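You operate a simulated robot arm through the tools that you are given. There is no shell and no other tool. Be economical: measure what you need, move in short steps, check, and stop when the job is done.

The job below is to be done with a simulated two-armed robot. You get a single attempt, and the scene is never put back.

TASK
Switch the drive off, brush the dust off the air inlet's mat, switch on again.
Fine: the brush goes back, the mat stays in its frame; leave the spare mat alone. Set down upright: hand brush. What is to be rubbed or washed off counts as gone when no trace of it is left.

Only the result counts: the job must be done as asked and must still hold three seconds after the hand-in. Knocking over, shifting, dropping, spilling or breaking anything else fails it.

THE ROBOT
Two 7-joint arms with fingered hands on one trunk, on a base that drives. Base frame: it is fixed to the floor where the robot stands at the start and does not move with it; the origin is under the middle of the robot, x ahead of it, y to its left, z up; the surface under the hand at the start is at about z = 0.866. Readings come in m, degrees, newtons and seconds.
The left shoulder is at the start at [0.025, 0.187, 1.408], the right one opposite. With the tool pointing down near the work surface each hand reaches from about 0.1 to 0.66 m from the robot's upright axis, wherever it stands, measured 20 degrees to its own side. Places, roughly: drive switch [0.8, -0.2, 1.4]. Payload 3.6 kg a hand.
The tool frame of a hand sits at the grasp point between the pads (the TCP): z along the fingers, y along the line on which they close. The tips reach 0.026 m beyond it. The gripper opens to 0.088 m. The gripper's body begins 0.03 m behind the TCP. The gripper is a hand of 3 fingers: y runs from the thumb to the fingers, the wrist lies at [-0.017, -0.098, -0.164] in the tool frame, and closing takes about 1.5 s.
Orientation is that of the tool frame in the base frame, as a unit quaternion [x, y, z, w]. With the fingers straight down and the wrist toward the robot, the tool's x, y and z point along [0, 1, 0], [1, 0, 0] and [0, 0, -1] of the base frame.

THE INTERFACE
- The arms move only by the tool move_arm. It takes "left_motion", "right_motion" or both (then of equal length, played together; a hand with none holds still); each is a list of rows, each a list of 2 entries, a list of its own where there are three numbers: the shift along the tool's x, y, z in units of 100 mm (1.0 is 100 mm), then the turn, a rotation vector about the tool's x, y, z in units of 120 degrees (1.0 is 120 degrees). In form: [[[tx, ty, tz], [wx, wy, wz]], ...]. A call has 1 to 8 rows; each row is the pose to reach, as a shift and turn from the pose commanded when the call began, along the tool's axes at that moment. "left_gripper" and "right_gripper" are, for a hand that has rows, the closure, from 0 (fully open) to 1 (shut), set as the call begins (left out, the last holds). A call with a number of a shift or a turn outside -1 to 1 is refused whole. Rows are played at 5 a second. More than 0.05 m and 8.6 degrees between two rows, or a gripper value outside its range, and nothing of the call is played. Where a pose cannot be reached the arm comes as near as it can. A force on the tool above 50 N (or 10 N above the force at the start of the call, whichever is more), or a blocked arm, ends the call early, and 0.2 s more pass. The fingers move at their own pace (about 0.153 m/s each) and stop on an object; they squeeze with about 32 N. The grip force told is the motor's: it shows also when the fingers shut on nothing. Time passes only in rows, and 0.2 s behind the last, so rows that repeat a pose let the fingers close. The reply holds the time, the measured pose of the TCP, the force on the tool along the base axes, the opening and the grip force, in the units named above and with some noise, with the torque about the TCP (base axes, N m) and any sound that the robot's microphone picked up.
- Cameras (640 x 400 px; columns grow to the right, rows downward): "scene" is now at [0.2418, -0.0124, 1.3342]; the picture's right is [-0.18, -0.98, 0.00], its down [-0.15, 0.03, -0.99] and it looks along [0.97, -0.18, -0.15] (base axes); focal length 214 px, centre (320, 200). "left" rides on the left gripper at [-0.056, -0.08, -0.102] in its tool frame; the picture's right is [-0.73, -0.32, 0.60], its down [0.62, -0.66, 0.41] and it looks along [0.27, 0.68, 0.69] (tool axes); focal length 247 px, centre (320, 200). "right" rides on the right gripper at [0.056, -0.08, -0.102] in its tool frame; the picture's right is [-0.73, 0.32, -0.60], its down [-0.62, -0.67, 0.41] and it looks along [-0.27, 0.68, 0.69] (tool axes); focal length 247 px, centre (320, 200). There is no depth. A picture from a camera that has moved, and an enlarged one, comes with that camera's place and axes in the base frame and with its lens. The place of the scene camera against the robot may be out by one fixed shift of up to 0.025 m in any direction.
- snapshot(camera): a new picture of that camera. It takes no simulated time.
- raise_lower(by): slides the trunk up (or, below 0, down) by that many m; the arms and the scene camera ride with it, the base frame stays. It gives what a move gives, with no picture.
- drive_base(legs): drives the robot by 1 to 6 legs, each [ahead, left, turn to the left] in m, m and degrees, along the robot's own axes; the way and the turn of a leg run together, so that a leg with both is an arc; at most 1.5 m and 180 degrees a leg. The arms and the cameras ride along, it lands a little off, and it stops where it bumps. It gives what a move gives.
- finger_targets(fingers, thumb_bend, thumb_turn, hand): sets how far each is bent, from 0 (flat) to 1 (curled in); at 0.3 the hand is open as for a grip, at 0.7 the pads meet at the TCP. One left out holds its place. A second passes; each finger stops where it meets its share of the squeeze, and holds until it gets a number again. A gripper value or a shape takes the hand back. It gives what a move gives, with no picture; readings hold the bend of each and the force on the fingers (four entries, about 0 where the hand has none), thumb and palm. thumb_turn goes from beside the hand (0) to across from the fingers (1), as for a grip.
- hand_shape(shape, hand): the hand has 3 fingers and takes this shape, open, in about a second: jaw (thumb against the fingers, like two jaws); tri (thumb and two fingers); tip (a fingertip pinch); poke (one finger out to press); point (the index stretched); flat (the hand flat); cup (the hand cupped); fist (a fist). The gripper value then closes the fingers along that shape, each until it touches; the sizes above hold for jaw. It gives what a move gives, with no picture.
- turn_head(pan, tilt): turns the head with the scene camera to pan (to the left, within 60 degrees either way) and tilt (down, from -29 to 69), counted from straight ahead of the robot. It gives what a move gives.
- zoom(camera, box): a new picture of the part [left, top, right, bottom] of that camera's present view, enlarged. It takes no simulated time.
- close_job(): hands the job in; it is judged then, once.

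Go step by step. Nothing tells you exact positions but the pictures and the camera data: compare them with the known pose of the tool, close in by small moves and look again before you grip or let go. The budget is 120 turns and 88 pictures, counting those below and the enlarged ones. Unless the task says otherwise, let go and move clear before handing in, and close with one line.

The tools are called after "Call:" by a JSON object that holds its "api" and its "payload". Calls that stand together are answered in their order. move_arm: Moves the arms, as the interface text tells. Its arguments: {"type":"object","properties":{"left_motion":{"type":"array","items":{"type":"array"}},"left_gripper":{"type":"number"},"right_motion":{"type":"array","items":{"type":"array"}},"right_gripper":{"type":"number"}},"required":[]} The other tools are called the same way: raise_lower (by) slides the trunk up or down; hand_shape (shape, hand) gives the hand a shape; finger_targets (fingers, thumb_bend, thumb_turn, hand) moves the fingers one by one; drive_base (legs) drives the base; turn_head (pan, tilt) turns the head that bears the scene camera; snapshot (camera) takes a picture; zoom (camera, box) takes an enlarged picture of a part of a camera's view; close_job () hands the job in.

At the start:

```text
clock: 0.0
left_tcp_pos: [0.5372, 0.1415, 1.5838]
left_ee_rot: [0.707, 0.707, -0.001, -0.001]
left_ft_force: [0.3, 0.3, 0.5]
left_moment: [-0.02, -0.04, 0.01]
left_grip_width: 0.0877
left_finger_force: 0.0
left_shape: jaw
left_bend: [0.3, 0.3, 0.98]
left_finger forces: [0.0, 0.0, 0.1, 0.0, 0.0, 0.0]
right_tcp_pos: [0.4985, -0.2777, 1.5403]
right_ee_rot: [0.707, 0.707, 0.0, 0.0]
right_ft_force: [-0.4, -0.6, -0.6]
right_moment: [-0.01, 0.0, 0.01]
right_grip_width: 0.0878
right_finger_force: 0.0
right_shape: jaw
right_bend: [0.3, 0.3, 0.98]
right_finger forces: [0.0, 0.0, 0.0, 0.0, 0.0, 0.0]
trunk travel left (down, up): [-0.55, 0.207]
robot x, y, heading: [0.0021, 0.0016, 0.2]
head pan, tilt: [-10.6, 8.7]
```

scene: 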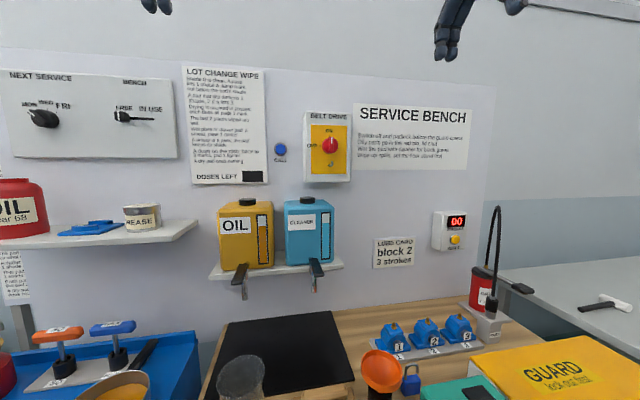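
right: 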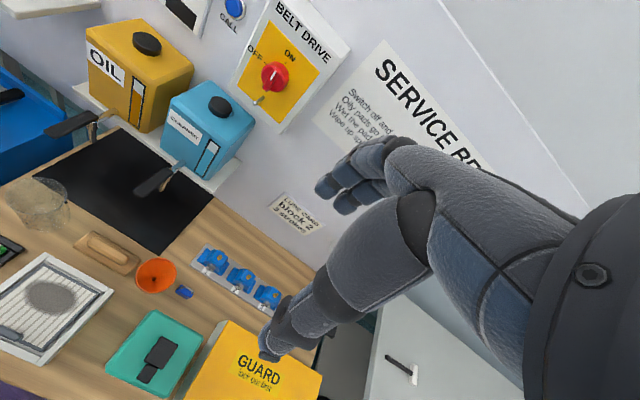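
left: 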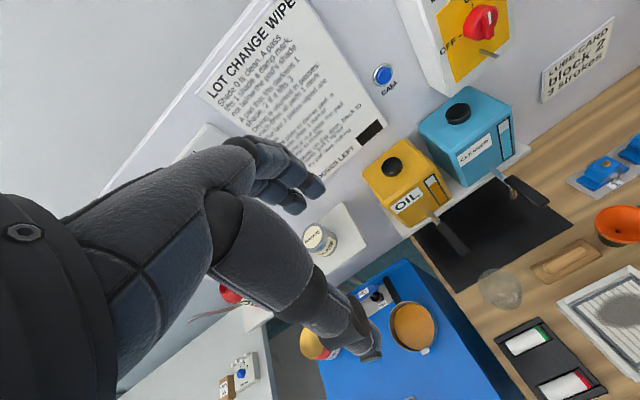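

I see the belt drive switch on the wall, and in the right camera a framed mat with dust and a wooden brush-like thing on the bench. I'll tilt the head down to survey the bench and enlarge the switch.

Call:
{"api": "zoom", "payload": {"camera": "scene", "box": [180, 60, 480, 200]}}

Call:
{"api": "turn_head", "payload": {"pan": -5, "tilt": 50}}

Call:
{"api": "snapshot", "payload": {"camera": "scene"}}

```text
2.13 times, centred on (330, 130) of scene
camera zoom: at [0.2418, -0.0124, 1.3342], right [-0.18, -0.98, 0.0], down [-0.15, 0.03, -0.99], along [0.97, -0.18, -0.15], focal length 458 px, centre (299, 349)
```

zoom: 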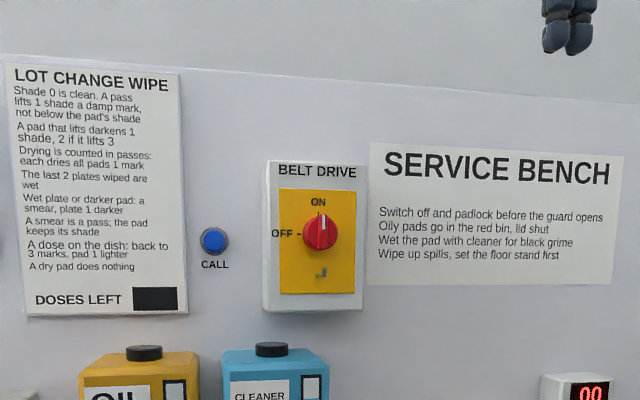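

```text
clock: 1.1
left_tcp_pos: [0.5383, 0.1408, 1.5828]
left_ee_rot: [0.707, 0.707, -0.001, -0.001]
left_ft_force: [-0.3, -1.1, -1.5]
left_moment: [0.02, 0.02, -0.01]
left_grip_width: 0.0877
left_finger_force: 0.1
left_shape: jaw
left_bend: [0.3, 0.3, 0.98]
left_finger forces: [0.0, 0.0, 0.0, 0.1, 0.0, 0.1]
right_tcp_pos: [0.4982, -0.2793, 1.5404]
right_ee_rot: [0.707, 0.707, 0.0, 0.0]
right_ft_force: [0.8, 0.2, -0.7]
right_moment: [-0.01, 0.04, 0.01]
right_grip_width: 0.0875
right_finger_force: 0.1
right_shape: jaw
right_bend: [0.3, 0.3, 0.98]
right_finger forces: [0.0, 0.1, 0.0, 0.0, 0.1, 0.1]
trunk travel left (down, up): [-0.55, 0.207]
robot x, y, heading: [-0.0, 0.0002, 0.0]
head pan, tilt: [-5.0, 50.0]
```

```text
83 pictures are left
camera scene: at [0.2273, -0.0022, 1.2704], right [-0.09, -1.0, 0.0], down [-0.76, 0.07, -0.64], along [0.64, -0.06, -0.77], focal length 214 px, centre (320, 200)
```

scene: 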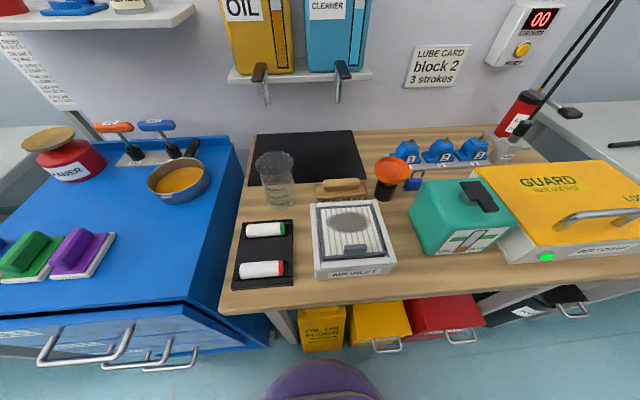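

Call:
{"api": "zoom", "payload": {"camera": "scene", "box": [225, 130, 425, 290]}}

Call:
{"api": "zoom", "payload": {"camera": "right", "box": [0, 170, 260, 370]}}

Call:
{"api": "zoom", "payload": {"camera": "right", "box": [210, 0, 370, 140]}}

```text
2.50 times, centred on (325, 210) of scene
camera zoom: at [0.2273, -0.0022, 1.2704], right [-0.09, -1.0, 0.0], down [-0.76, 0.07, -0.64], along [0.64, -0.06, -0.77], focal length 536 px, centre (308, 175)
```

zoom: 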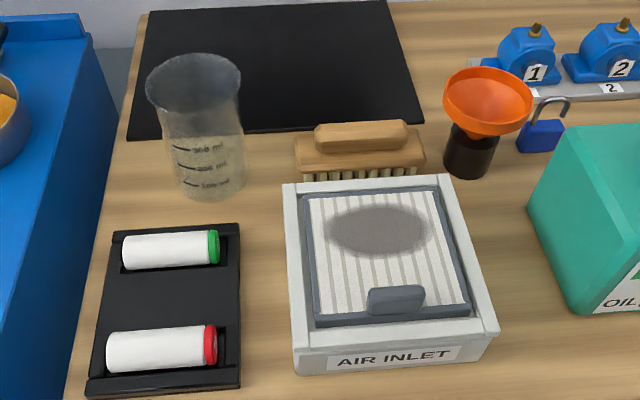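

```text
2.00 times, centred on (130, 270) of right
camera zoom: at [0.4175, -0.2218, 1.6424], right [0.32, -0.73, 0.6], down [-0.67, -0.62, -0.41], along [0.68, -0.27, -0.69], focal length 494 px, centre (700, 60)
```

zoom: 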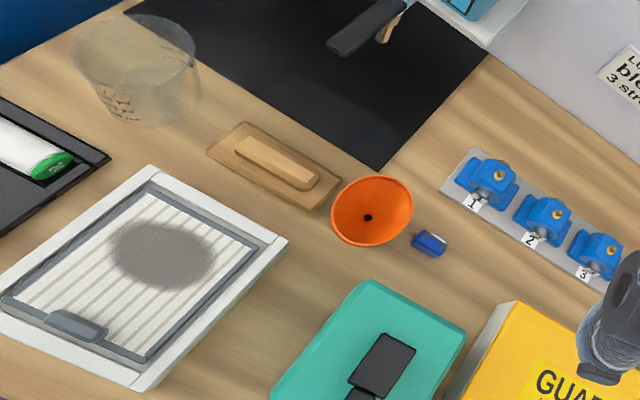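

```text
2.86 times, centred on (290, 70) of right
camera zoom: at [0.4175, -0.2218, 1.6424], right [0.32, -0.73, 0.6], down [-0.67, -0.62, -0.41], along [0.68, -0.27, -0.69], focal length 706 px, centre (406, 571)
```

zoom: 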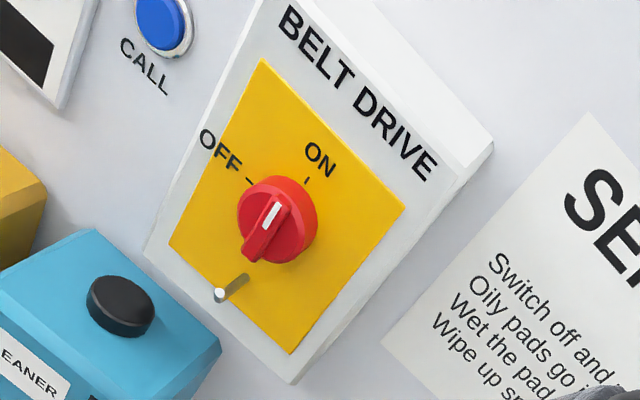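

The knob points ON (up) and OFF is to its left. I put it near [0.82, -0.147, 1.39], the brush near [0.55, -0.08, 0.91] and the dust near [0.47, -0.08]. I'll form a poking finger on the right hand and pitch it 45° forward to push the knob ridge.

Call:
{"api": "hand_shape", "payload": {"hand": "right", "shape": "poke"}}

Call:
{"api": "move_arm", "payload": {"right_motion": [[[0, 0, 0], [-0.0625, 0, 0]], [[0, 0, 0], [-0.125, 0, 0]], [[0, 0, 0], [-0.1875, 0, 0]], [[0, 0, 0], [-0.25, 0, 0]], [[0, 0, 0], [-0.3125, 0, 0]], [[0, 0, 0], [-0.375, 0, 0]]]}}

Call:
{"api": "snapshot", "payload": {"camera": "right"}}

Call:
{"api": "turn_head", "payload": {"pan": -15, "tilt": 0}}

Call:
{"api": "snapshot", "payload": {"camera": "scene"}}

```text
clock: 2.0
left_tcp_pos: [0.5387, 0.1405, 1.5841]
left_ee_rot: [0.706, 0.708, 0.0, 0.0]
left_ft_force: [-0.1, 0.9, 0.9]
left_moment: [-0.03, -0.01, 0.0]
left_grip_width: 0.0877
left_finger_force: 0.1
left_shape: jaw
left_bend: [0.3, 0.3, 0.98]
left_finger forces: [0.0, 0.1, 0.0, 0.0, 0.1, 0.1]
right_tcp_pos: [0.4979, -0.2778, 1.5397]
right_ee_rot: [0.707, 0.707, -0.001, 0.0]
right_ft_force: [0.2, -0.1, 0.6]
right_moment: [-0.01, -0.01, -0.01]
right_grip_width: 0.0
right_finger_force: 0.1
right_shape: poke
right_bend: [0.7, 0.92, 0.25]
right_finger forces: [0.0, 0.0, 0.0, 0.0, 0.0, 0.0]
trunk travel left (down, up): [-0.55, 0.207]
robot x, y, heading: [-0.0008, -0.0017, -0.2]
head pan, tilt: [-5.0, 50.0]
```

```text
clock: 3.4
left_tcp_pos: [0.5379, 0.1402, 1.5842]
left_ee_rot: [0.707, 0.708, 0.0, 0.0]
left_ft_force: [-0.3, 0.1, 0.9]
left_moment: [-0.02, 0.0, 0.03]
left_grip_width: 0.088
left_finger_force: 0.0
left_shape: jaw
left_bend: [0.3, 0.3, 0.98]
left_finger forces: [0.0, 0.0, 0.1, 0.1, 0.0, 0.1]
right_tcp_pos: [0.4973, -0.2794, 1.5401]
right_ee_rot: [0.653, 0.652, 0.272, 0.272]
right_ft_force: [0.3, 0.7, 0.3]
right_moment: [0.0, 0.01, 0.0]
right_grip_width: 0.0003
right_finger_force: 0.0
right_shape: poke
right_bend: [0.7, 0.92, 0.25]
right_finger forces: [0.1, 0.1, 0.0, 0.0, 0.0, 0.0]
trunk travel left (down, up): [-0.55, 0.207]
robot x, y, heading: [-0.001, 0.0013, 0.1]
head pan, tilt: [-5.0, 50.0]
```

```text
79 pictures are left
camera right: at [0.3685, -0.2222, 1.5559], right [-0.2, -0.74, 0.65], down [-0.18, -0.62, -0.76], along [0.96, -0.27, -0.01], focal length 247 px, centre (320, 200)
```

right: 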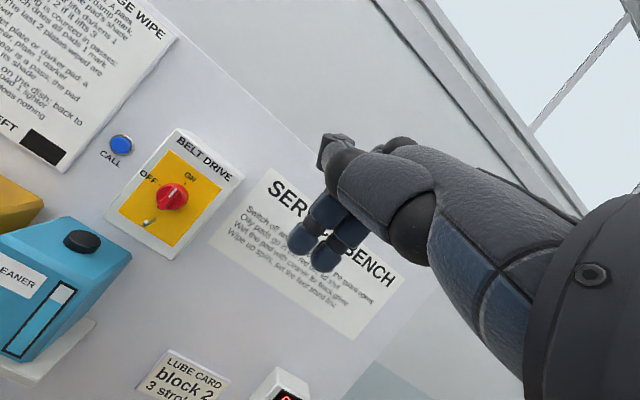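

```text
clock: 4.6
left_tcp_pos: [0.5376, 0.1401, 1.5832]
left_ee_rot: [0.706, 0.708, 0.0, 0.0]
left_ft_force: [0.4, 0.3, 0.2]
left_moment: [-0.02, 0.0, -0.04]
left_grip_width: 0.0878
left_finger_force: 0.0
left_shape: jaw
left_bend: [0.3, 0.3, 0.98]
left_finger forces: [0.0, 0.1, 0.2, 0.0, 0.0, 0.0]
right_tcp_pos: [0.4971, -0.2781, 1.5403]
right_ee_rot: [0.653, 0.654, 0.27, 0.27]
right_ft_force: [-0.5, 0.2, 0.7]
right_moment: [0.01, 0.01, 0.04]
right_grip_width: 0.0
right_finger_force: 0.1
right_shape: poke
right_bend: [0.7, 0.92, 0.25]
right_finger forces: [0.1, 0.1, 0.0, 0.0, 0.0, 0.1]
trunk travel left (down, up): [-0.55, 0.207]
robot x, y, heading: [-0.0013, 0.0017, 0.1]
head pan, tilt: [-15.0, 0.0]
```

```text
78 pictures are left
camera scene: at [0.2376, -0.0187, 1.3481], right [-0.26, -0.97, 0.0], down [0.0, 0.0, -1.0], along [0.97, -0.26, 0.0], focal length 214 px, centre (320, 200)
```

scene: 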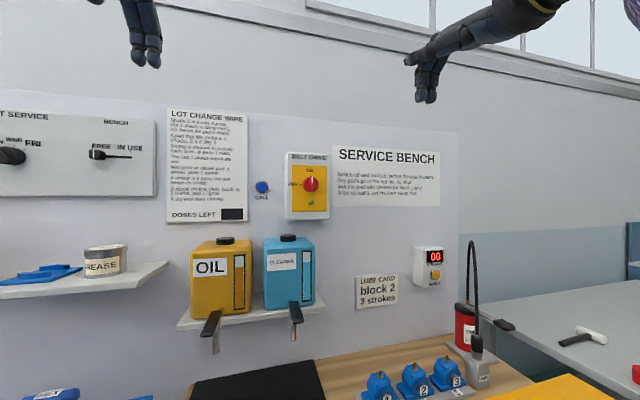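

Call:
{"api": "zoom", "payload": {"camera": "scene", "box": [370, 0, 530, 110]}}

Call:
{"api": "zoom", "payload": {"camera": "right", "box": [100, 110, 440, 300]}}

```text
3.64 times, centred on (450, 55) of scene
camera zoom: at [0.2376, -0.0187, 1.3481], right [-0.26, -0.97, 0.0], down [0.0, 0.0, -1.0], along [0.97, -0.26, 0.0], focal length 780 px, centre (-153, 727)
```

zoom: 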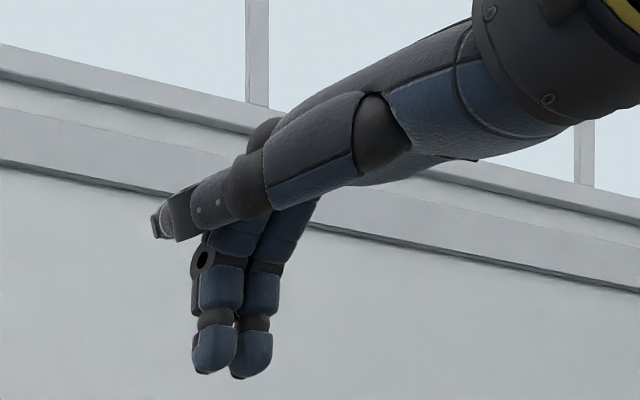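

```text
1.88 times, centred on (270, 205) of right
camera zoom: at [0.3687, -0.2218, 1.5561], right [-0.2, -0.73, 0.65], down [-0.18, -0.62, -0.76], along [0.96, -0.27, -0.01], focal length 465 px, centre (414, 191)
```

zoom: 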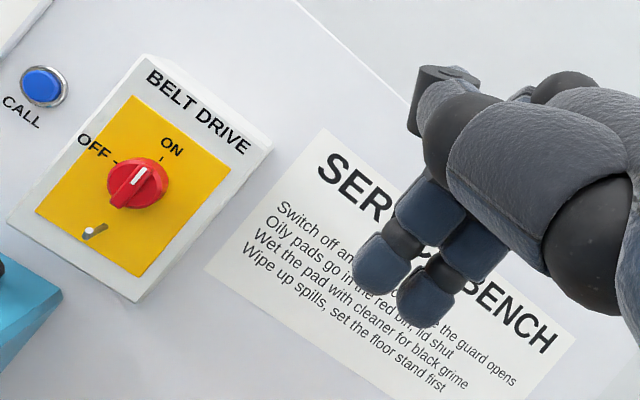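

Call:
{"api": "hand_shape", "payload": {"hand": "right", "shape": "point"}}

Call:
{"api": "zoom", "payload": {"camera": "scene", "box": [370, 0, 530, 110]}}

Call:
{"api": "zoom", "payload": {"camera": "right", "box": [100, 110, 440, 300]}}

```text
clock: 5.5
left_tcp_pos: [0.5362, 0.1398, 1.5847]
left_ee_rot: [0.706, 0.708, -0.001, -0.001]
left_ft_force: [0.1, -0.2, -0.5]
left_moment: [-0.01, 0.01, 0.03]
left_grip_width: 0.0877
left_finger_force: 0.1
left_shape: jaw
left_bend: [0.3, 0.3, 0.98]
left_finger forces: [0.0, 0.0, 0.0, 0.1, 0.0, 0.0]
right_tcp_pos: [0.4976, -0.2777, 1.5397]
right_ee_rot: [0.653, 0.654, 0.271, 0.27]
right_ft_force: [-0.3, 0.0, 0.0]
right_moment: [0.03, -0.01, 0.01]
right_grip_width: 0.0825
right_finger_force: 0.1
right_shape: point
right_bend: [0.7, 1.0, 0.83]
right_finger forces: [0.1, 0.0, 0.1, 0.0, 0.0, 0.0]
trunk travel left (down, up): [-0.55, 0.207]
robot x, y, heading: [0.0002, -0.0006, 0.0]
head pan, tilt: [-15.0, 0.0]
```

```text
3.64 times, centred on (450, 55) of scene
camera zoom: at [0.2375, -0.0187, 1.3482], right [-0.26, -0.97, 0.0], down [0.0, 0.0, -1.0], along [0.97, -0.26, 0.0], focal length 780 px, centre (-153, 727)
```

zoom: 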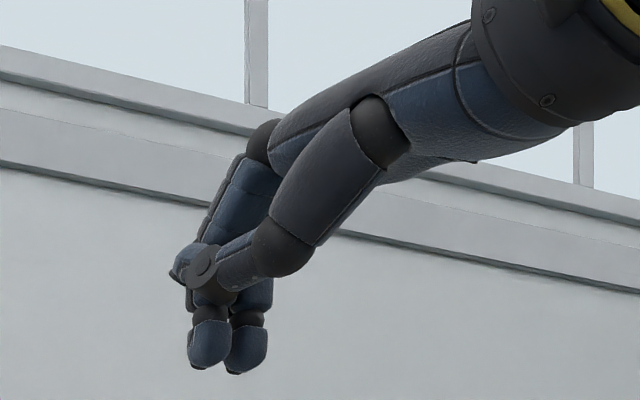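

```text
1.88 times, centred on (270, 205) of right
camera zoom: at [0.3687, -0.2218, 1.556], right [-0.2, -0.73, 0.65], down [-0.18, -0.62, -0.76], along [0.96, -0.27, -0.01], focal length 465 px, centre (414, 191)
```

zoom: 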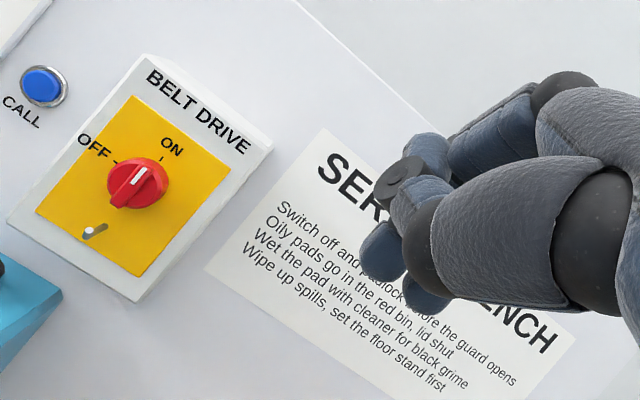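

Call:
{"api": "finger_targets", "payload": {"hand": "right", "fingers": 0.3, "thumb_bend": 0.8, "thumb_turn": 0.9}}

Call:
{"api": "zoom", "payload": {"camera": "scene", "box": [370, 0, 530, 110]}}

Call:
{"api": "zoom", "payload": {"camera": "right", "box": [100, 110, 440, 300]}}

```text
clock: 6.5
left_tcp_pos: [0.5379, 0.1397, 1.584]
left_ee_rot: [0.706, 0.708, 0.0, -0.001]
left_ft_force: [0.2, -0.3, 0.0]
left_moment: [0.02, -0.03, 0.01]
left_grip_width: 0.0875
left_finger_force: 0.0
left_shape: jaw
left_bend: [0.3, 0.3, 0.98]
left_finger forces: [0.0, 0.0, 0.1, 0.0, 0.1, 0.1]
right_tcp_pos: [0.4983, -0.2787, 1.5392]
right_ee_rot: [0.653, 0.653, 0.27, 0.271]
right_ft_force: [-0.1, -0.5, -0.3]
right_moment: [-0.01, 0.01, -0.02]
right_grip_width: 0.0302
right_finger_force: 0.1
right_shape: fingers
right_bend: [0.3, 0.8, 0.92]
right_finger forces: [0.0, 0.0, 0.0, 0.1, 0.1, 0.0]
trunk travel left (down, up): [-0.55, 0.207]
robot x, y, heading: [-0.0041, 0.0023, 0.1]
head pan, tilt: [-15.0, 0.0]
```

```text
3.64 times, centred on (450, 55) of scene
camera zoom: at [0.2375, -0.0187, 1.3482], right [-0.26, -0.97, 0.0], down [0.0, 0.0, -1.0], along [0.97, -0.26, 0.0], focal length 780 px, centre (-153, 727)
```

zoom: 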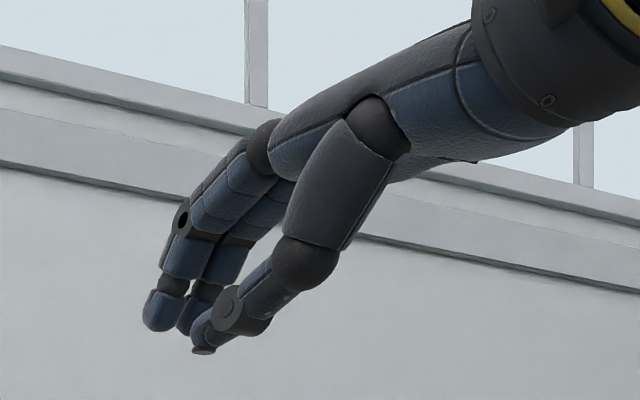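

```text
1.88 times, centred on (270, 205) of right
camera zoom: at [0.3687, -0.2218, 1.5559], right [-0.2, -0.73, 0.65], down [-0.18, -0.62, -0.76], along [0.96, -0.27, -0.01], focal length 465 px, centre (414, 191)
```

zoom: 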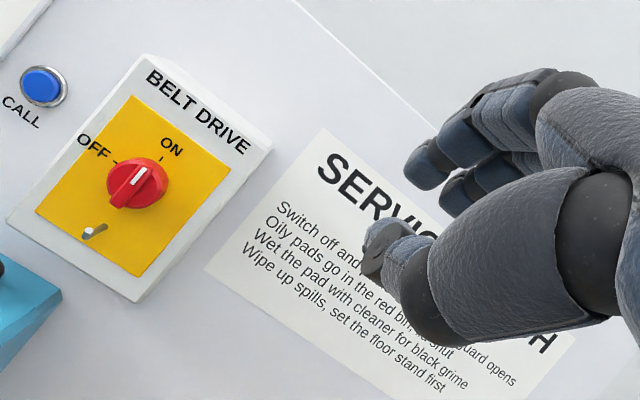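

The two fingers act as one paddle, with the thumb tucked below. The right-hand camera puts the knob front at about [0.813, -0.150, 1.395]. I'll pitch to 65° and come up to the right of the knob.

Call:
{"api": "finger_targets", "payload": {"hand": "right", "thumb_bend": 0.5}}

Call:
{"api": "move_arm", "payload": {"right_motion": [[[0.1, 0, 0.3], [-0.05, 0, 0]], [[0.2, 0, 0.6], [-0.1, 0, 0]], [[0.25, 0, 0.9], [-0.14, 0, 0]], [[0.25, 0, 1.0], [-0.1667, 0, 0]]]}}

Call:
{"api": "snapshot", "payload": {"camera": "right"}}

Call:
{"api": "snapshot", "payload": {"camera": "scene"}}

```text
clock: 7.5
left_tcp_pos: [0.5369, 0.1404, 1.5839]
left_ee_rot: [0.707, 0.708, 0.0, -0.001]
left_ft_force: [0.8, -0.7, 0.8]
left_moment: [-0.02, -0.04, -0.05]
left_grip_width: 0.0877
left_finger_force: 0.1
left_shape: jaw
left_bend: [0.3, 0.3, 0.98]
left_finger forces: [0.1, 0.1, 0.1, 0.0, 0.0, 0.0]
right_tcp_pos: [0.4972, -0.2779, 1.54]
right_ee_rot: [0.653, 0.653, 0.271, 0.271]
right_ft_force: [0.2, 0.3, 0.6]
right_moment: [-0.01, 0.04, 0.0]
right_grip_width: 0.0668
right_finger_force: 0.0
right_shape: fingers
right_bend: [0.3, 0.5, 0.9]
right_finger forces: [0.0, 0.0, 0.0, 0.0, 0.0, 0.0]
trunk travel left (down, up): [-0.55, 0.207]
robot x, y, heading: [-0.0023, -0.0009, 0.2]
head pan, tilt: [-15.0, 0.0]
```

```text
clock: 8.5
left_tcp_pos: [0.5375, 0.1401, 1.5836]
left_ee_rot: [0.706, 0.708, -0.001, 0.0]
left_ft_force: [0.0, 1.1, -1.0]
left_moment: [0.01, -0.02, 0.0]
left_grip_width: 0.0876
left_finger_force: 0.1
left_shape: jaw
left_bend: [0.3, 0.3, 0.98]
left_finger forces: [0.0, 0.0, 0.0, 0.0, 0.1, 0.0]
right_tcp_pos: [0.5688, -0.2522, 1.4695]
right_ee_rot: [0.595, 0.596, 0.381, 0.38]
right_ft_force: [0.2, 0.8, -0.9]
right_moment: [-0.01, 0.02, 0.02]
right_grip_width: 0.0671
right_finger_force: 0.1
right_shape: fingers
right_bend: [0.3, 0.5, 0.9]
right_finger forces: [0.0, 0.0, 0.0, 0.1, 0.1, 0.0]
trunk travel left (down, up): [-0.55, 0.207]
robot x, y, heading: [-0.0017, 0.0, -0.1]
head pan, tilt: [-15.0, 0.0]
```

```text
71 pictures are left
camera right: at [0.4421, -0.1966, 1.4397], right [-0.41, -0.73, 0.54], down [0.09, -0.62, -0.78], along [0.91, -0.27, 0.32], focal length 247 px, centre (320, 200)
```

right: 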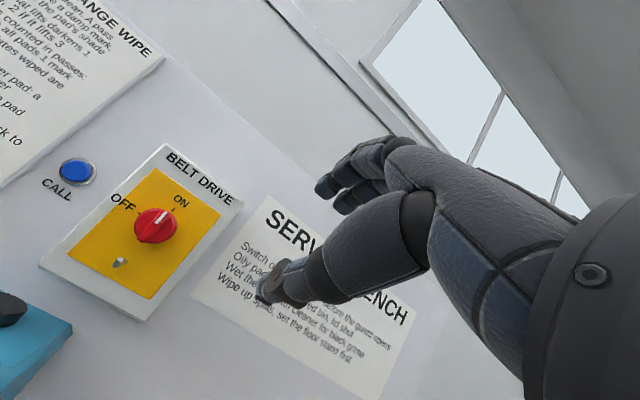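

```text
70 pictures are left
camera scene: at [0.2375, -0.0188, 1.3482], right [-0.26, -0.97, 0.0], down [0.0, 0.0, -1.0], along [0.97, -0.26, 0.0], focal length 214 px, centre (320, 200)
```

scene: 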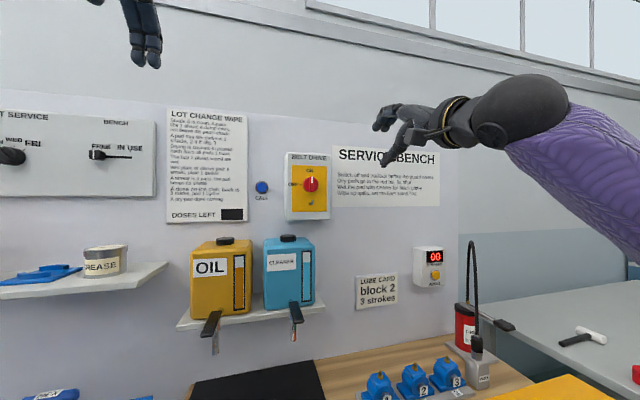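

Call:
{"api": "move_arm", "payload": {"right_motion": [[[0.1, -0.04, 0.4], [0, 0, 0]], [[0.2, -0.08, 0.8], [0, 0, 0]], [[0.25, -0.1, 1.0], [0, 0, 0]]]}}

Call:
{"api": "move_arm", "payload": {"right_motion": [[[0.1, -0.03, 0.3], [0, 0, 0]], [[0.17, -0.05, 0.6], [0, 0, 0]], [[0.17, -0.05, 0.85], [0, 0, 0]]]}}

Call:
{"api": "snapshot", "payload": {"camera": "right"}}

Call:
{"api": "zoom", "payload": {"camera": "scene", "box": [240, 120, 440, 245]}}

```text
clock: 9.3
left_tcp_pos: [0.5378, 0.141, 1.583]
left_ee_rot: [0.706, 0.708, -0.001, -0.001]
left_ft_force: [-0.7, 0.1, 0.7]
left_moment: [0.02, 0.02, 0.01]
left_grip_width: 0.0874
left_finger_force: 0.0
left_shape: jaw
left_bend: [0.3, 0.3, 0.98]
left_finger forces: [0.0, 0.0, 0.0, 0.1, 0.0, 0.0]
right_tcp_pos: [0.6565, -0.2272, 1.4164]
right_ee_rot: [0.596, 0.597, 0.379, 0.38]
right_ft_force: [-0.2, -0.4, 0.3]
right_moment: [0.0, -0.02, 0.03]
right_grip_width: 0.0674
right_finger_force: 0.1
right_shape: fingers
right_bend: [0.3, 0.5, 0.9]
right_finger forces: [0.1, 0.1, 0.0, 0.0, 0.0, 0.0]
trunk travel left (down, up): [-0.55, 0.207]
robot x, y, heading: [-0.0011, -0.0001, 0.1]
head pan, tilt: [-15.0, 0.0]
```

```text
clock: 10.1
left_tcp_pos: [0.5393, 0.1416, 1.5845]
left_ee_rot: [0.706, 0.708, -0.001, 0.0]
left_ft_force: [0.8, -0.4, 0.9]
left_moment: [0.04, 0.03, 0.0]
left_grip_width: 0.0879
left_finger_force: 0.1
left_shape: jaw
left_bend: [0.3, 0.3, 0.98]
left_finger forces: [0.0, 0.0, 0.1, 0.0, 0.1, 0.0]
right_tcp_pos: [0.7315, -0.2104, 1.3752]
right_ee_rot: [0.597, 0.596, 0.379, 0.38]
right_ft_force: [0.1, -0.9, -0.3]
right_moment: [0.0, 0.03, 0.0]
right_grip_width: 0.0674
right_finger_force: 0.1
right_shape: fingers
right_bend: [0.3, 0.5, 0.9]
right_finger forces: [0.1, 0.1, 0.0, 0.0, 0.1, 0.0]
trunk travel left (down, up): [-0.55, 0.207]
robot x, y, heading: [-0.0016, 0.0008, -0.1]
head pan, tilt: [-15.0, 0.0]
```

```text
69 pictures are left
camera right: at [0.6055, -0.154, 1.3454], right [-0.41, -0.73, 0.54], down [0.09, -0.62, -0.78], along [0.91, -0.27, 0.32], focal length 247 px, centre (320, 200)
```

right: 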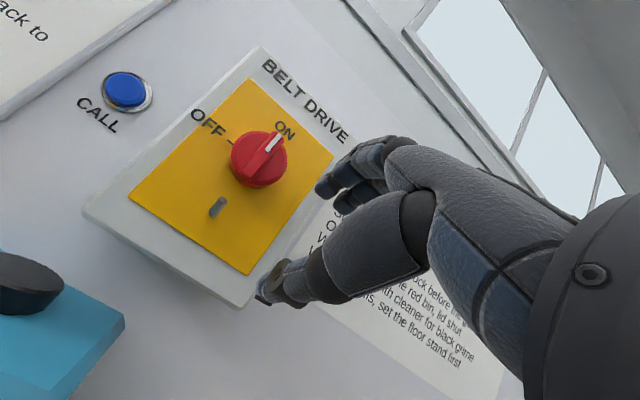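

```text
3.20 times, centred on (340, 182) of scene
camera zoom: at [0.238, -0.0185, 1.3481], right [-0.26, -0.97, 0.0], down [0.0, 0.0, -1.0], along [0.97, -0.26, 0.0], focal length 686 px, centre (256, 256)
```

zoom: 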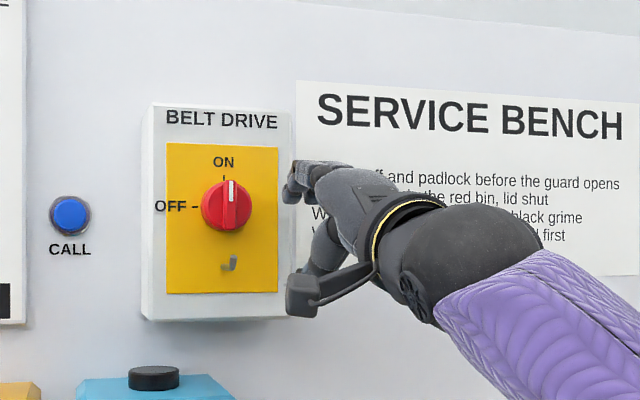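

The fingertips sit just right of the knob and slightly above its centre. I'll go in about 2 cm and then start pushing left.

Call:
{"api": "move_arm", "payload": {"right_motion": [[[0, 0.07, 0.08], [0, 0, 0]], [[0, 0.139, 0.156], [0, 0, 0]], [[0.05, 0.139, 0.156], [0, 0, 0]], [[0.1, 0.139, 0.156], [0, 0, 0]]]}}

Call:
{"api": "zoom", "payload": {"camera": "right", "box": [180, 80, 420, 230]}}

Call:
{"api": "zoom", "payload": {"camera": "scene", "box": [270, 140, 370, 222]}}

```text
clock: 11.1
left_tcp_pos: [0.5377, 0.1405, 1.5843]
left_ee_rot: [0.707, 0.707, 0.0, 0.0]
left_ft_force: [0.5, 0.5, 0.2]
left_moment: [0.01, -0.01, 0.01]
left_grip_width: 0.0875
left_finger_force: 0.0
left_shape: jaw
left_bend: [0.3, 0.3, 0.98]
left_finger forces: [0.1, 0.0, 0.1, 0.0, 0.0, 0.1]
right_tcp_pos: [0.7525, -0.2013, 1.3816]
right_ee_rot: [0.596, 0.597, 0.38, 0.38]
right_ft_force: [-0.5, 0.4, -0.7]
right_moment: [0.01, -0.01, 0.0]
right_grip_width: 0.0673
right_finger_force: 0.0
right_shape: fingers
right_bend: [0.3, 0.5, 0.9]
right_finger forces: [0.1, 0.0, 0.0, 0.1, 0.0, 0.0]
trunk travel left (down, up): [-0.55, 0.207]
robot x, y, heading: [0.0027, -0.0005, -0.1]
head pan, tilt: [-15.0, 0.0]
```

```text
2.67 times, centred on (300, 155) of right
camera zoom: at [0.6239, -0.1453, 1.3535], right [-0.41, -0.73, 0.54], down [0.09, -0.62, -0.78], along [0.91, -0.27, 0.32], focal length 659 px, centre (373, 320)
```

zoom: 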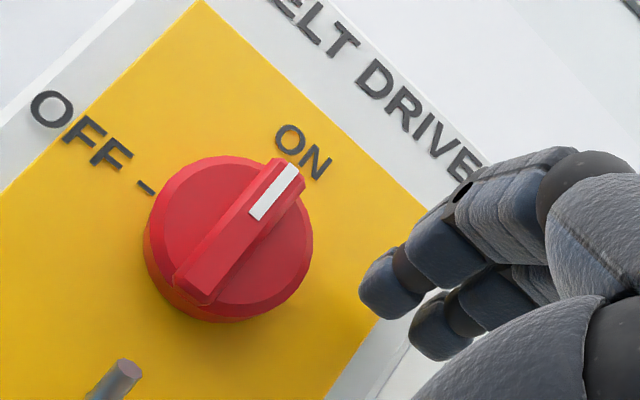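

```text
4.88 times, centred on (320, 181) of scene
camera zoom: at [0.2377, -0.0185, 1.3482], right [-0.26, -0.97, 0.0], down [0.0, 0.0, -1.0], along [0.97, -0.26, 0.0], focal length 1046 px, centre (320, 293)
```

zoom: 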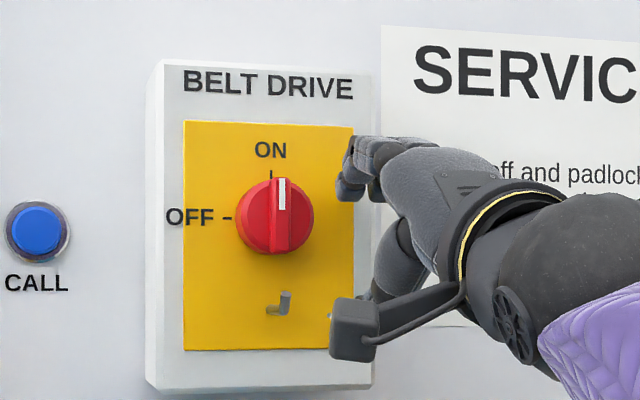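

Call:
{"api": "move_arm", "payload": {"right_motion": [[[0, -0.02, -0.036], [0, 0, 0]], [[0.07, -0.02, -0.036], [0, 0, 0]], [[0.14, -0.02, -0.036], [0, 0, 0]], [[0.2, -0.02, -0.036], [0, 0, 0]]]}}

Call:
{"api": "zoom", "payload": {"camera": "right", "box": [180, 80, 420, 230]}}

Call:
{"api": "zoom", "payload": {"camera": "scene", "box": [270, 140, 370, 222]}}

```text
clock: 12.1
left_tcp_pos: [0.5386, 0.1406, 1.584]
left_ee_rot: [0.706, 0.708, 0.0, -0.001]
left_ft_force: [-0.3, -0.5, -0.9]
left_moment: [-0.02, 0.0, 0.0]
left_grip_width: 0.0878
left_finger_force: 0.0
left_shape: jaw
left_bend: [0.3, 0.3, 0.98]
left_finger forces: [0.0, 0.0, 0.1, 0.0, 0.0, 0.0]
right_tcp_pos: [0.7466, -0.1807, 1.3835]
right_ee_rot: [0.596, 0.597, 0.38, 0.379]
right_ft_force: [-1.5, -1.2, 0.3]
right_moment: [0.05, -0.02, -0.05]
right_grip_width: 0.0677
right_finger_force: 0.5
right_shape: fingers
right_bend: [0.3, 0.5, 0.9]
right_finger forces: [0.8, 0.0, 0.0, 0.1, 0.0, 0.0]
trunk travel left (down, up): [-0.55, 0.207]
robot x, y, heading: [-0.003, -0.003, 0.1]
head pan, tilt: [-15.0, 0.0]
```

```text
2.67 times, centred on (300, 155) of right
camera zoom: at [0.6194, -0.1246, 1.3548], right [-0.41, -0.73, 0.54], down [0.09, -0.62, -0.78], along [0.91, -0.27, 0.32], focal length 659 px, centre (373, 320)
```

zoom: 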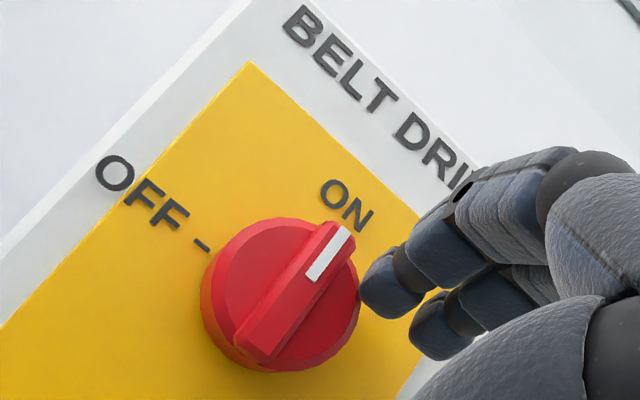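

```text
4.88 times, centred on (320, 181) of scene
camera zoom: at [0.2374, -0.0189, 1.3482], right [-0.26, -0.97, 0.0], down [0.0, 0.0, -1.0], along [0.97, -0.26, 0.0], focal length 1046 px, centre (320, 293)
```

zoom: 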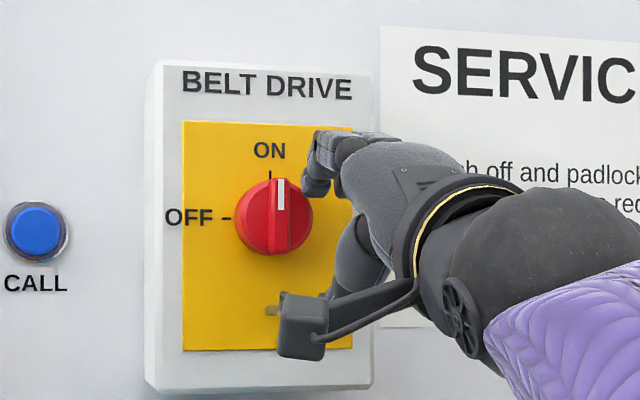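

Light contact, probably with the knob's rim. I'll back out a few millimetres so only the ridge is caught, and carry on left.

Call:
{"api": "move_arm", "payload": {"right_motion": [[[-0.03, -0.025, -0.055], [0, 0, 0]], [[0.04, -0.025, -0.055], [0, 0, 0]], [[0.1, -0.025, -0.055], [0, 0, 0]], [[0.16, -0.025, -0.055], [0, 0, 0]]]}}

Call:
{"api": "zoom", "payload": {"camera": "right", "box": [180, 80, 420, 230]}}

```text
clock: 13.1
left_tcp_pos: [0.5373, 0.1402, 1.5838]
left_ee_rot: [0.707, 0.707, -0.001, -0.001]
left_ft_force: [0.7, -0.2, -0.3]
left_moment: [0.02, -0.03, -0.03]
left_grip_width: 0.0877
left_finger_force: 0.2
left_shape: jaw
left_bend: [0.3, 0.3, 0.98]
left_finger forces: [0.0, 0.1, 0.1, 0.0, 0.1, 0.0]
right_tcp_pos: [0.7395, -0.1655, 1.385]
right_ee_rot: [0.597, 0.596, 0.38, 0.379]
right_ft_force: [-0.3, -3.9, 0.7]
right_moment: [0.14, -0.09, -0.16]
right_grip_width: 0.0682
right_finger_force: 2.4
right_shape: fingers
right_bend: [0.3, 0.5, 0.9]
right_finger forces: [4.9, 0.0, 0.0, 0.0, 0.0, 0.0]
trunk travel left (down, up): [-0.55, 0.207]
robot x, y, heading: [0.0013, 0.0024, -0.1]
head pan, tilt: [-15.0, 0.0]
```

```text
2.67 times, centred on (300, 155) of right
camera zoom: at [0.613, -0.1094, 1.3548], right [-0.41, -0.73, 0.54], down [0.09, -0.62, -0.78], along [0.91, -0.27, 0.32], focal length 659 px, centre (373, 320)
```

zoom: 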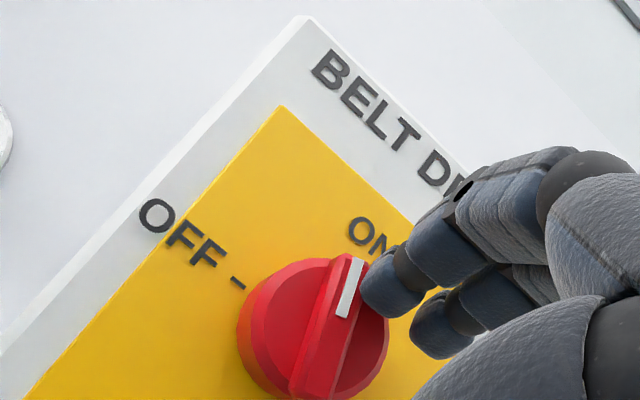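

The ridge is turning. I'll keep pushing left.

Call:
{"api": "move_arm", "payload": {"right_motion": [[[0.07, 0, 0], [0, 0, 0]], [[0.14, 0, 0], [0, 0, 0]], [[0.19, -0.03, 0.013], [0, 0, 0]]]}}

Call:
{"api": "zoom", "payload": {"camera": "right", "box": [180, 80, 420, 230]}}

Call:
{"api": "zoom", "payload": {"camera": "scene", "box": [270, 140, 370, 222]}}

```text
clock: 13.9
left_tcp_pos: [0.5374, 0.1411, 1.5842]
left_ee_rot: [0.707, 0.707, 0.0, 0.0]
left_ft_force: [-0.3, 1.0, -0.4]
left_moment: [0.0, 0.04, -0.03]
left_grip_width: 0.0876
left_finger_force: 0.0
left_shape: jaw
left_bend: [0.3, 0.3, 0.98]
left_finger forces: [0.1, 0.0, 0.0, 0.1, 0.0, 0.0]
right_tcp_pos: [0.74, -0.1471, 1.3805]
right_ee_rot: [0.596, 0.596, 0.38, 0.38]
right_ft_force: [0.3, -2.2, 1.4]
right_moment: [0.13, -0.06, -0.1]
right_grip_width: 0.0688
right_finger_force: 0.9
right_shape: fingers
right_bend: [0.29, 0.5, 0.9]
right_finger forces: [2.5, 0.0, 0.0, 0.1, 0.0, 0.0]
trunk travel left (down, up): [-0.55, 0.207]
robot x, y, heading: [0.0006, 0.0011, 0.0]
head pan, tilt: [-15.0, 0.0]
```

```text
2.67 times, centred on (300, 155) of right
camera zoom: at [0.6126, -0.0902, 1.3511], right [-0.41, -0.74, 0.54], down [0.09, -0.62, -0.78], along [0.91, -0.27, 0.32], focal length 659 px, centre (373, 320)
```

zoom: 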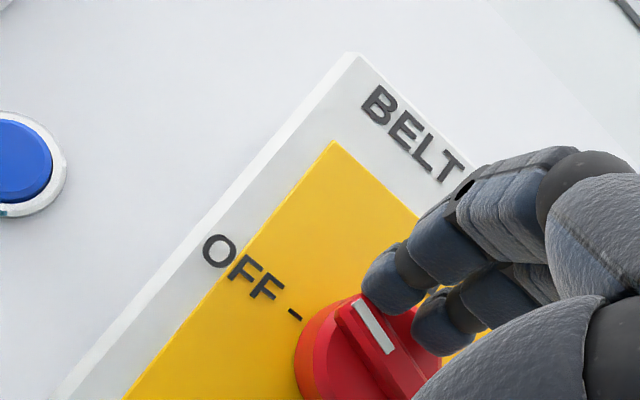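

```text
4.88 times, centred on (320, 181) of scene
camera zoom: at [0.2373, -0.0191, 1.3483], right [-0.26, -0.97, 0.0], down [0.0, 0.0, -1.0], along [0.97, -0.26, 0.0], focal length 1046 px, centre (320, 293)
```

zoom: 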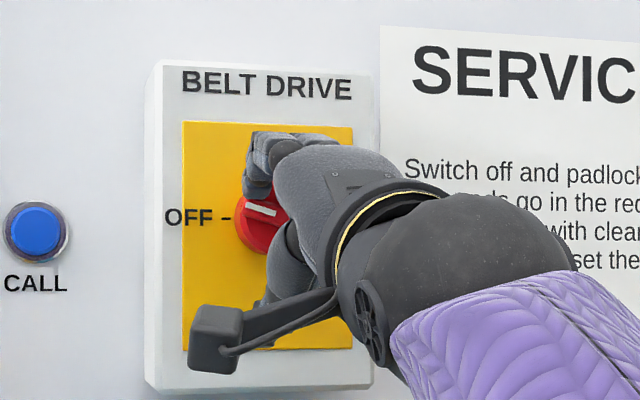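

Call:
{"api": "move_arm", "payload": {"right_motion": [[[0.04, -0.04, 0.017], [0, 0, 0]], [[0.06, -0.08, 0.034], [0, 0, 0]], [[0.07, -0.11, 0.047], [0, 0, 0]]]}}

Call:
{"api": "zoom", "payload": {"camera": "right", "box": [180, 80, 420, 230]}}

Call:
{"api": "zoom", "payload": {"camera": "scene", "box": [270, 140, 370, 222]}}

```text
clock: 14.7
left_tcp_pos: [0.5372, 0.1403, 1.5842]
left_ee_rot: [0.706, 0.708, 0.0, -0.001]
left_ft_force: [-0.1, 0.1, -0.7]
left_moment: [0.01, 0.01, -0.01]
left_grip_width: 0.0878
left_finger_force: 0.2
left_shape: jaw
left_bend: [0.3, 0.3, 0.98]
left_finger forces: [0.0, 0.1, 0.0, 0.1, 0.0, 0.1]
right_tcp_pos: [0.739, -0.1398, 1.3706]
right_ee_rot: [0.595, 0.595, 0.382, 0.381]
right_ft_force: [-0.7, -4.9, 7.6]
right_moment: [0.16, -0.29, -0.19]
right_grip_width: 0.0733
right_finger_force: 3.4
right_shape: fingers
right_bend: [0.27, 0.5, 0.9]
right_finger forces: [3.9, 4.1, 0.0, 0.0, 0.1, 0.0]
trunk travel left (down, up): [-0.55, 0.207]
robot x, y, heading: [-0.0008, -0.0002, 0.1]
head pan, tilt: [-15.0, 0.0]
```

```text
2.67 times, centred on (300, 155) of right
camera zoom: at [0.6111, -0.0838, 1.3407], right [-0.41, -0.73, 0.54], down [0.1, -0.62, -0.78], along [0.91, -0.27, 0.33], focal length 659 px, centre (373, 320)
```

zoom: 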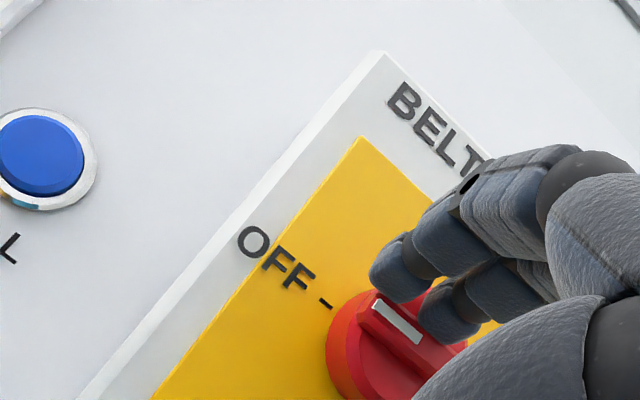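

```text
4.88 times, centred on (320, 181) of scene
camera zoom: at [0.2364, -0.0194, 1.3485], right [-0.26, -0.97, 0.0], down [0.0, 0.0, -1.0], along [0.97, -0.26, 0.0], focal length 1046 px, centre (320, 293)
```

zoom: 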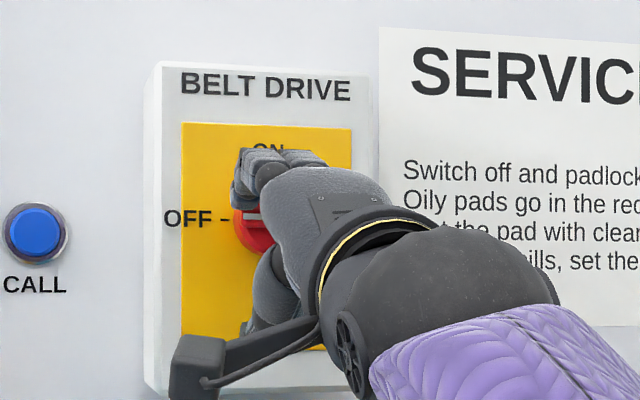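

The ridge is about 75° over, but the second finger now bears near the centre. I'll lift, step left, and press the pointer end down.

Call:
{"api": "move_arm", "payload": {"right_motion": [[[0, 0.1, -0.042], [0, 0, 0]], [[0.12, 0.1, -0.042], [0, 0, 0]], [[0.2, 0.1, -0.042], [0, 0, 0]], [[0.2, 0.04, -0.017], [0, 0, 0]], [[0.2, -0.02, 0.008], [0, 0, 0]], [[0.2, -0.06, 0.025], [0, 0, 0]]]}}

Call:
{"api": "zoom", "payload": {"camera": "right", "box": [220, 100, 460, 250]}}

Call:
{"api": "zoom", "payload": {"camera": "scene", "box": [270, 140, 370, 222]}}

```text
clock: 16.1
left_tcp_pos: [0.5372, 0.143, 1.5848]
left_ee_rot: [0.706, 0.708, 0.0, 0.0]
left_ft_force: [0.3, 0.0, 0.7]
left_moment: [-0.01, 0.0, 0.02]
left_grip_width: 0.0878
left_finger_force: 0.0
left_shape: jaw
left_bend: [0.3, 0.3, 0.98]
left_finger forces: [0.0, 0.0, 0.1, 0.0, 0.0, 0.0]
right_tcp_pos: [0.7381, -0.1161, 1.3611]
right_ee_rot: [0.596, 0.598, 0.38, 0.379]
right_ft_force: [-3.1, 5.7, 2.9]
right_moment: [-0.24, -0.25, 0.18]
right_grip_width: 0.0696
right_finger_force: 2.9
right_shape: fingers
right_bend: [0.29, 0.5, 0.9]
right_finger forces: [0.1, 6.4, 0.0, 0.1, 0.1, 0.1]
trunk travel left (down, up): [-0.55, 0.207]
robot x, y, heading: [0.0016, 0.0005, -0.1]
head pan, tilt: [-15.0, 0.0]
```

```text
2.67 times, centred on (340, 175) of right
camera zoom: at [0.611, -0.06, 1.332], right [-0.41, -0.73, 0.54], down [0.09, -0.62, -0.78], along [0.91, -0.27, 0.32], focal length 659 px, centre (267, 267)
```

zoom: 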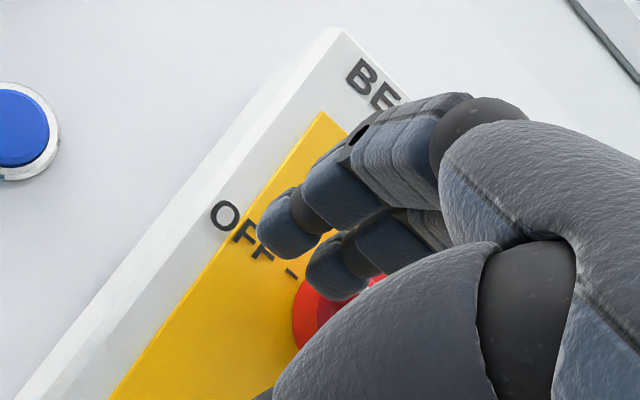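

```text
4.88 times, centred on (320, 181) of scene
camera zoom: at [0.2369, -0.0174, 1.3483], right [-0.26, -0.97, 0.0], down [0.0, 0.0, -1.0], along [0.97, -0.26, 0.0], focal length 1046 px, centre (320, 293)
```

zoom: 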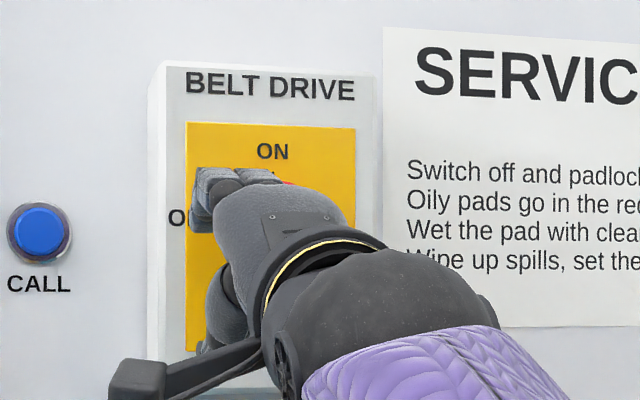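

Only the second finger bears on the knob now. I'll back away to see the knob.

Call:
{"api": "move_arm", "payload": {"right_motion": [[[0, 0.05, -0.1], [0, 0, 0]], [[0, 0.1, -0.4], [0, 0, 0]], [[-0.4, 0.1, -0.6], [0, 0, 0]], [[-0.8, 0.1, -0.6], [0, 0, 0]]]}}

Call:
{"api": "zoom", "payload": {"camera": "scene", "box": [270, 140, 370, 222]}}

```text
clock: 17.1
left_tcp_pos: [0.5379, 0.1392, 1.5844]
left_ee_rot: [0.707, 0.708, -0.001, -0.001]
left_ft_force: [-0.4, 0.1, 1.0]
left_moment: [0.01, 0.01, 0.0]
left_grip_width: 0.0877
left_finger_force: 0.1
left_shape: jaw
left_bend: [0.3, 0.3, 0.98]
left_finger forces: [0.1, 0.1, 0.0, 0.1, 0.0, 0.0]
right_tcp_pos: [0.6894, -0.2006, 1.3943]
right_ee_rot: [0.597, 0.597, 0.379, 0.379]
right_ft_force: [-0.1, -0.4, -0.4]
right_moment: [0.03, -0.02, 0.02]
right_grip_width: 0.0674
right_finger_force: 0.1
right_shape: fingers
right_bend: [0.3, 0.5, 0.9]
right_finger forces: [0.1, 0.0, 0.1, 0.0, 0.0, 0.0]
trunk travel left (down, up): [-0.55, 0.207]
robot x, y, heading: [0.0026, -0.0025, 0.3]
head pan, tilt: [-15.0, 0.0]
```

```text
4.88 times, centred on (320, 181) of scene
camera zoom: at [0.2377, -0.02, 1.3482], right [-0.26, -0.97, 0.0], down [0.0, 0.0, -1.0], along [0.97, -0.26, 0.0], focal length 1046 px, centre (320, 293)
```

zoom: 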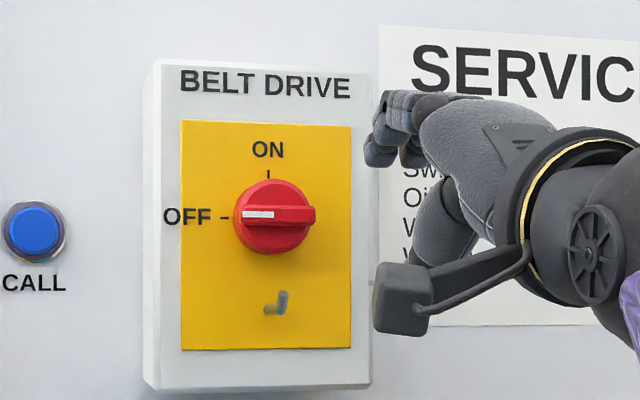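

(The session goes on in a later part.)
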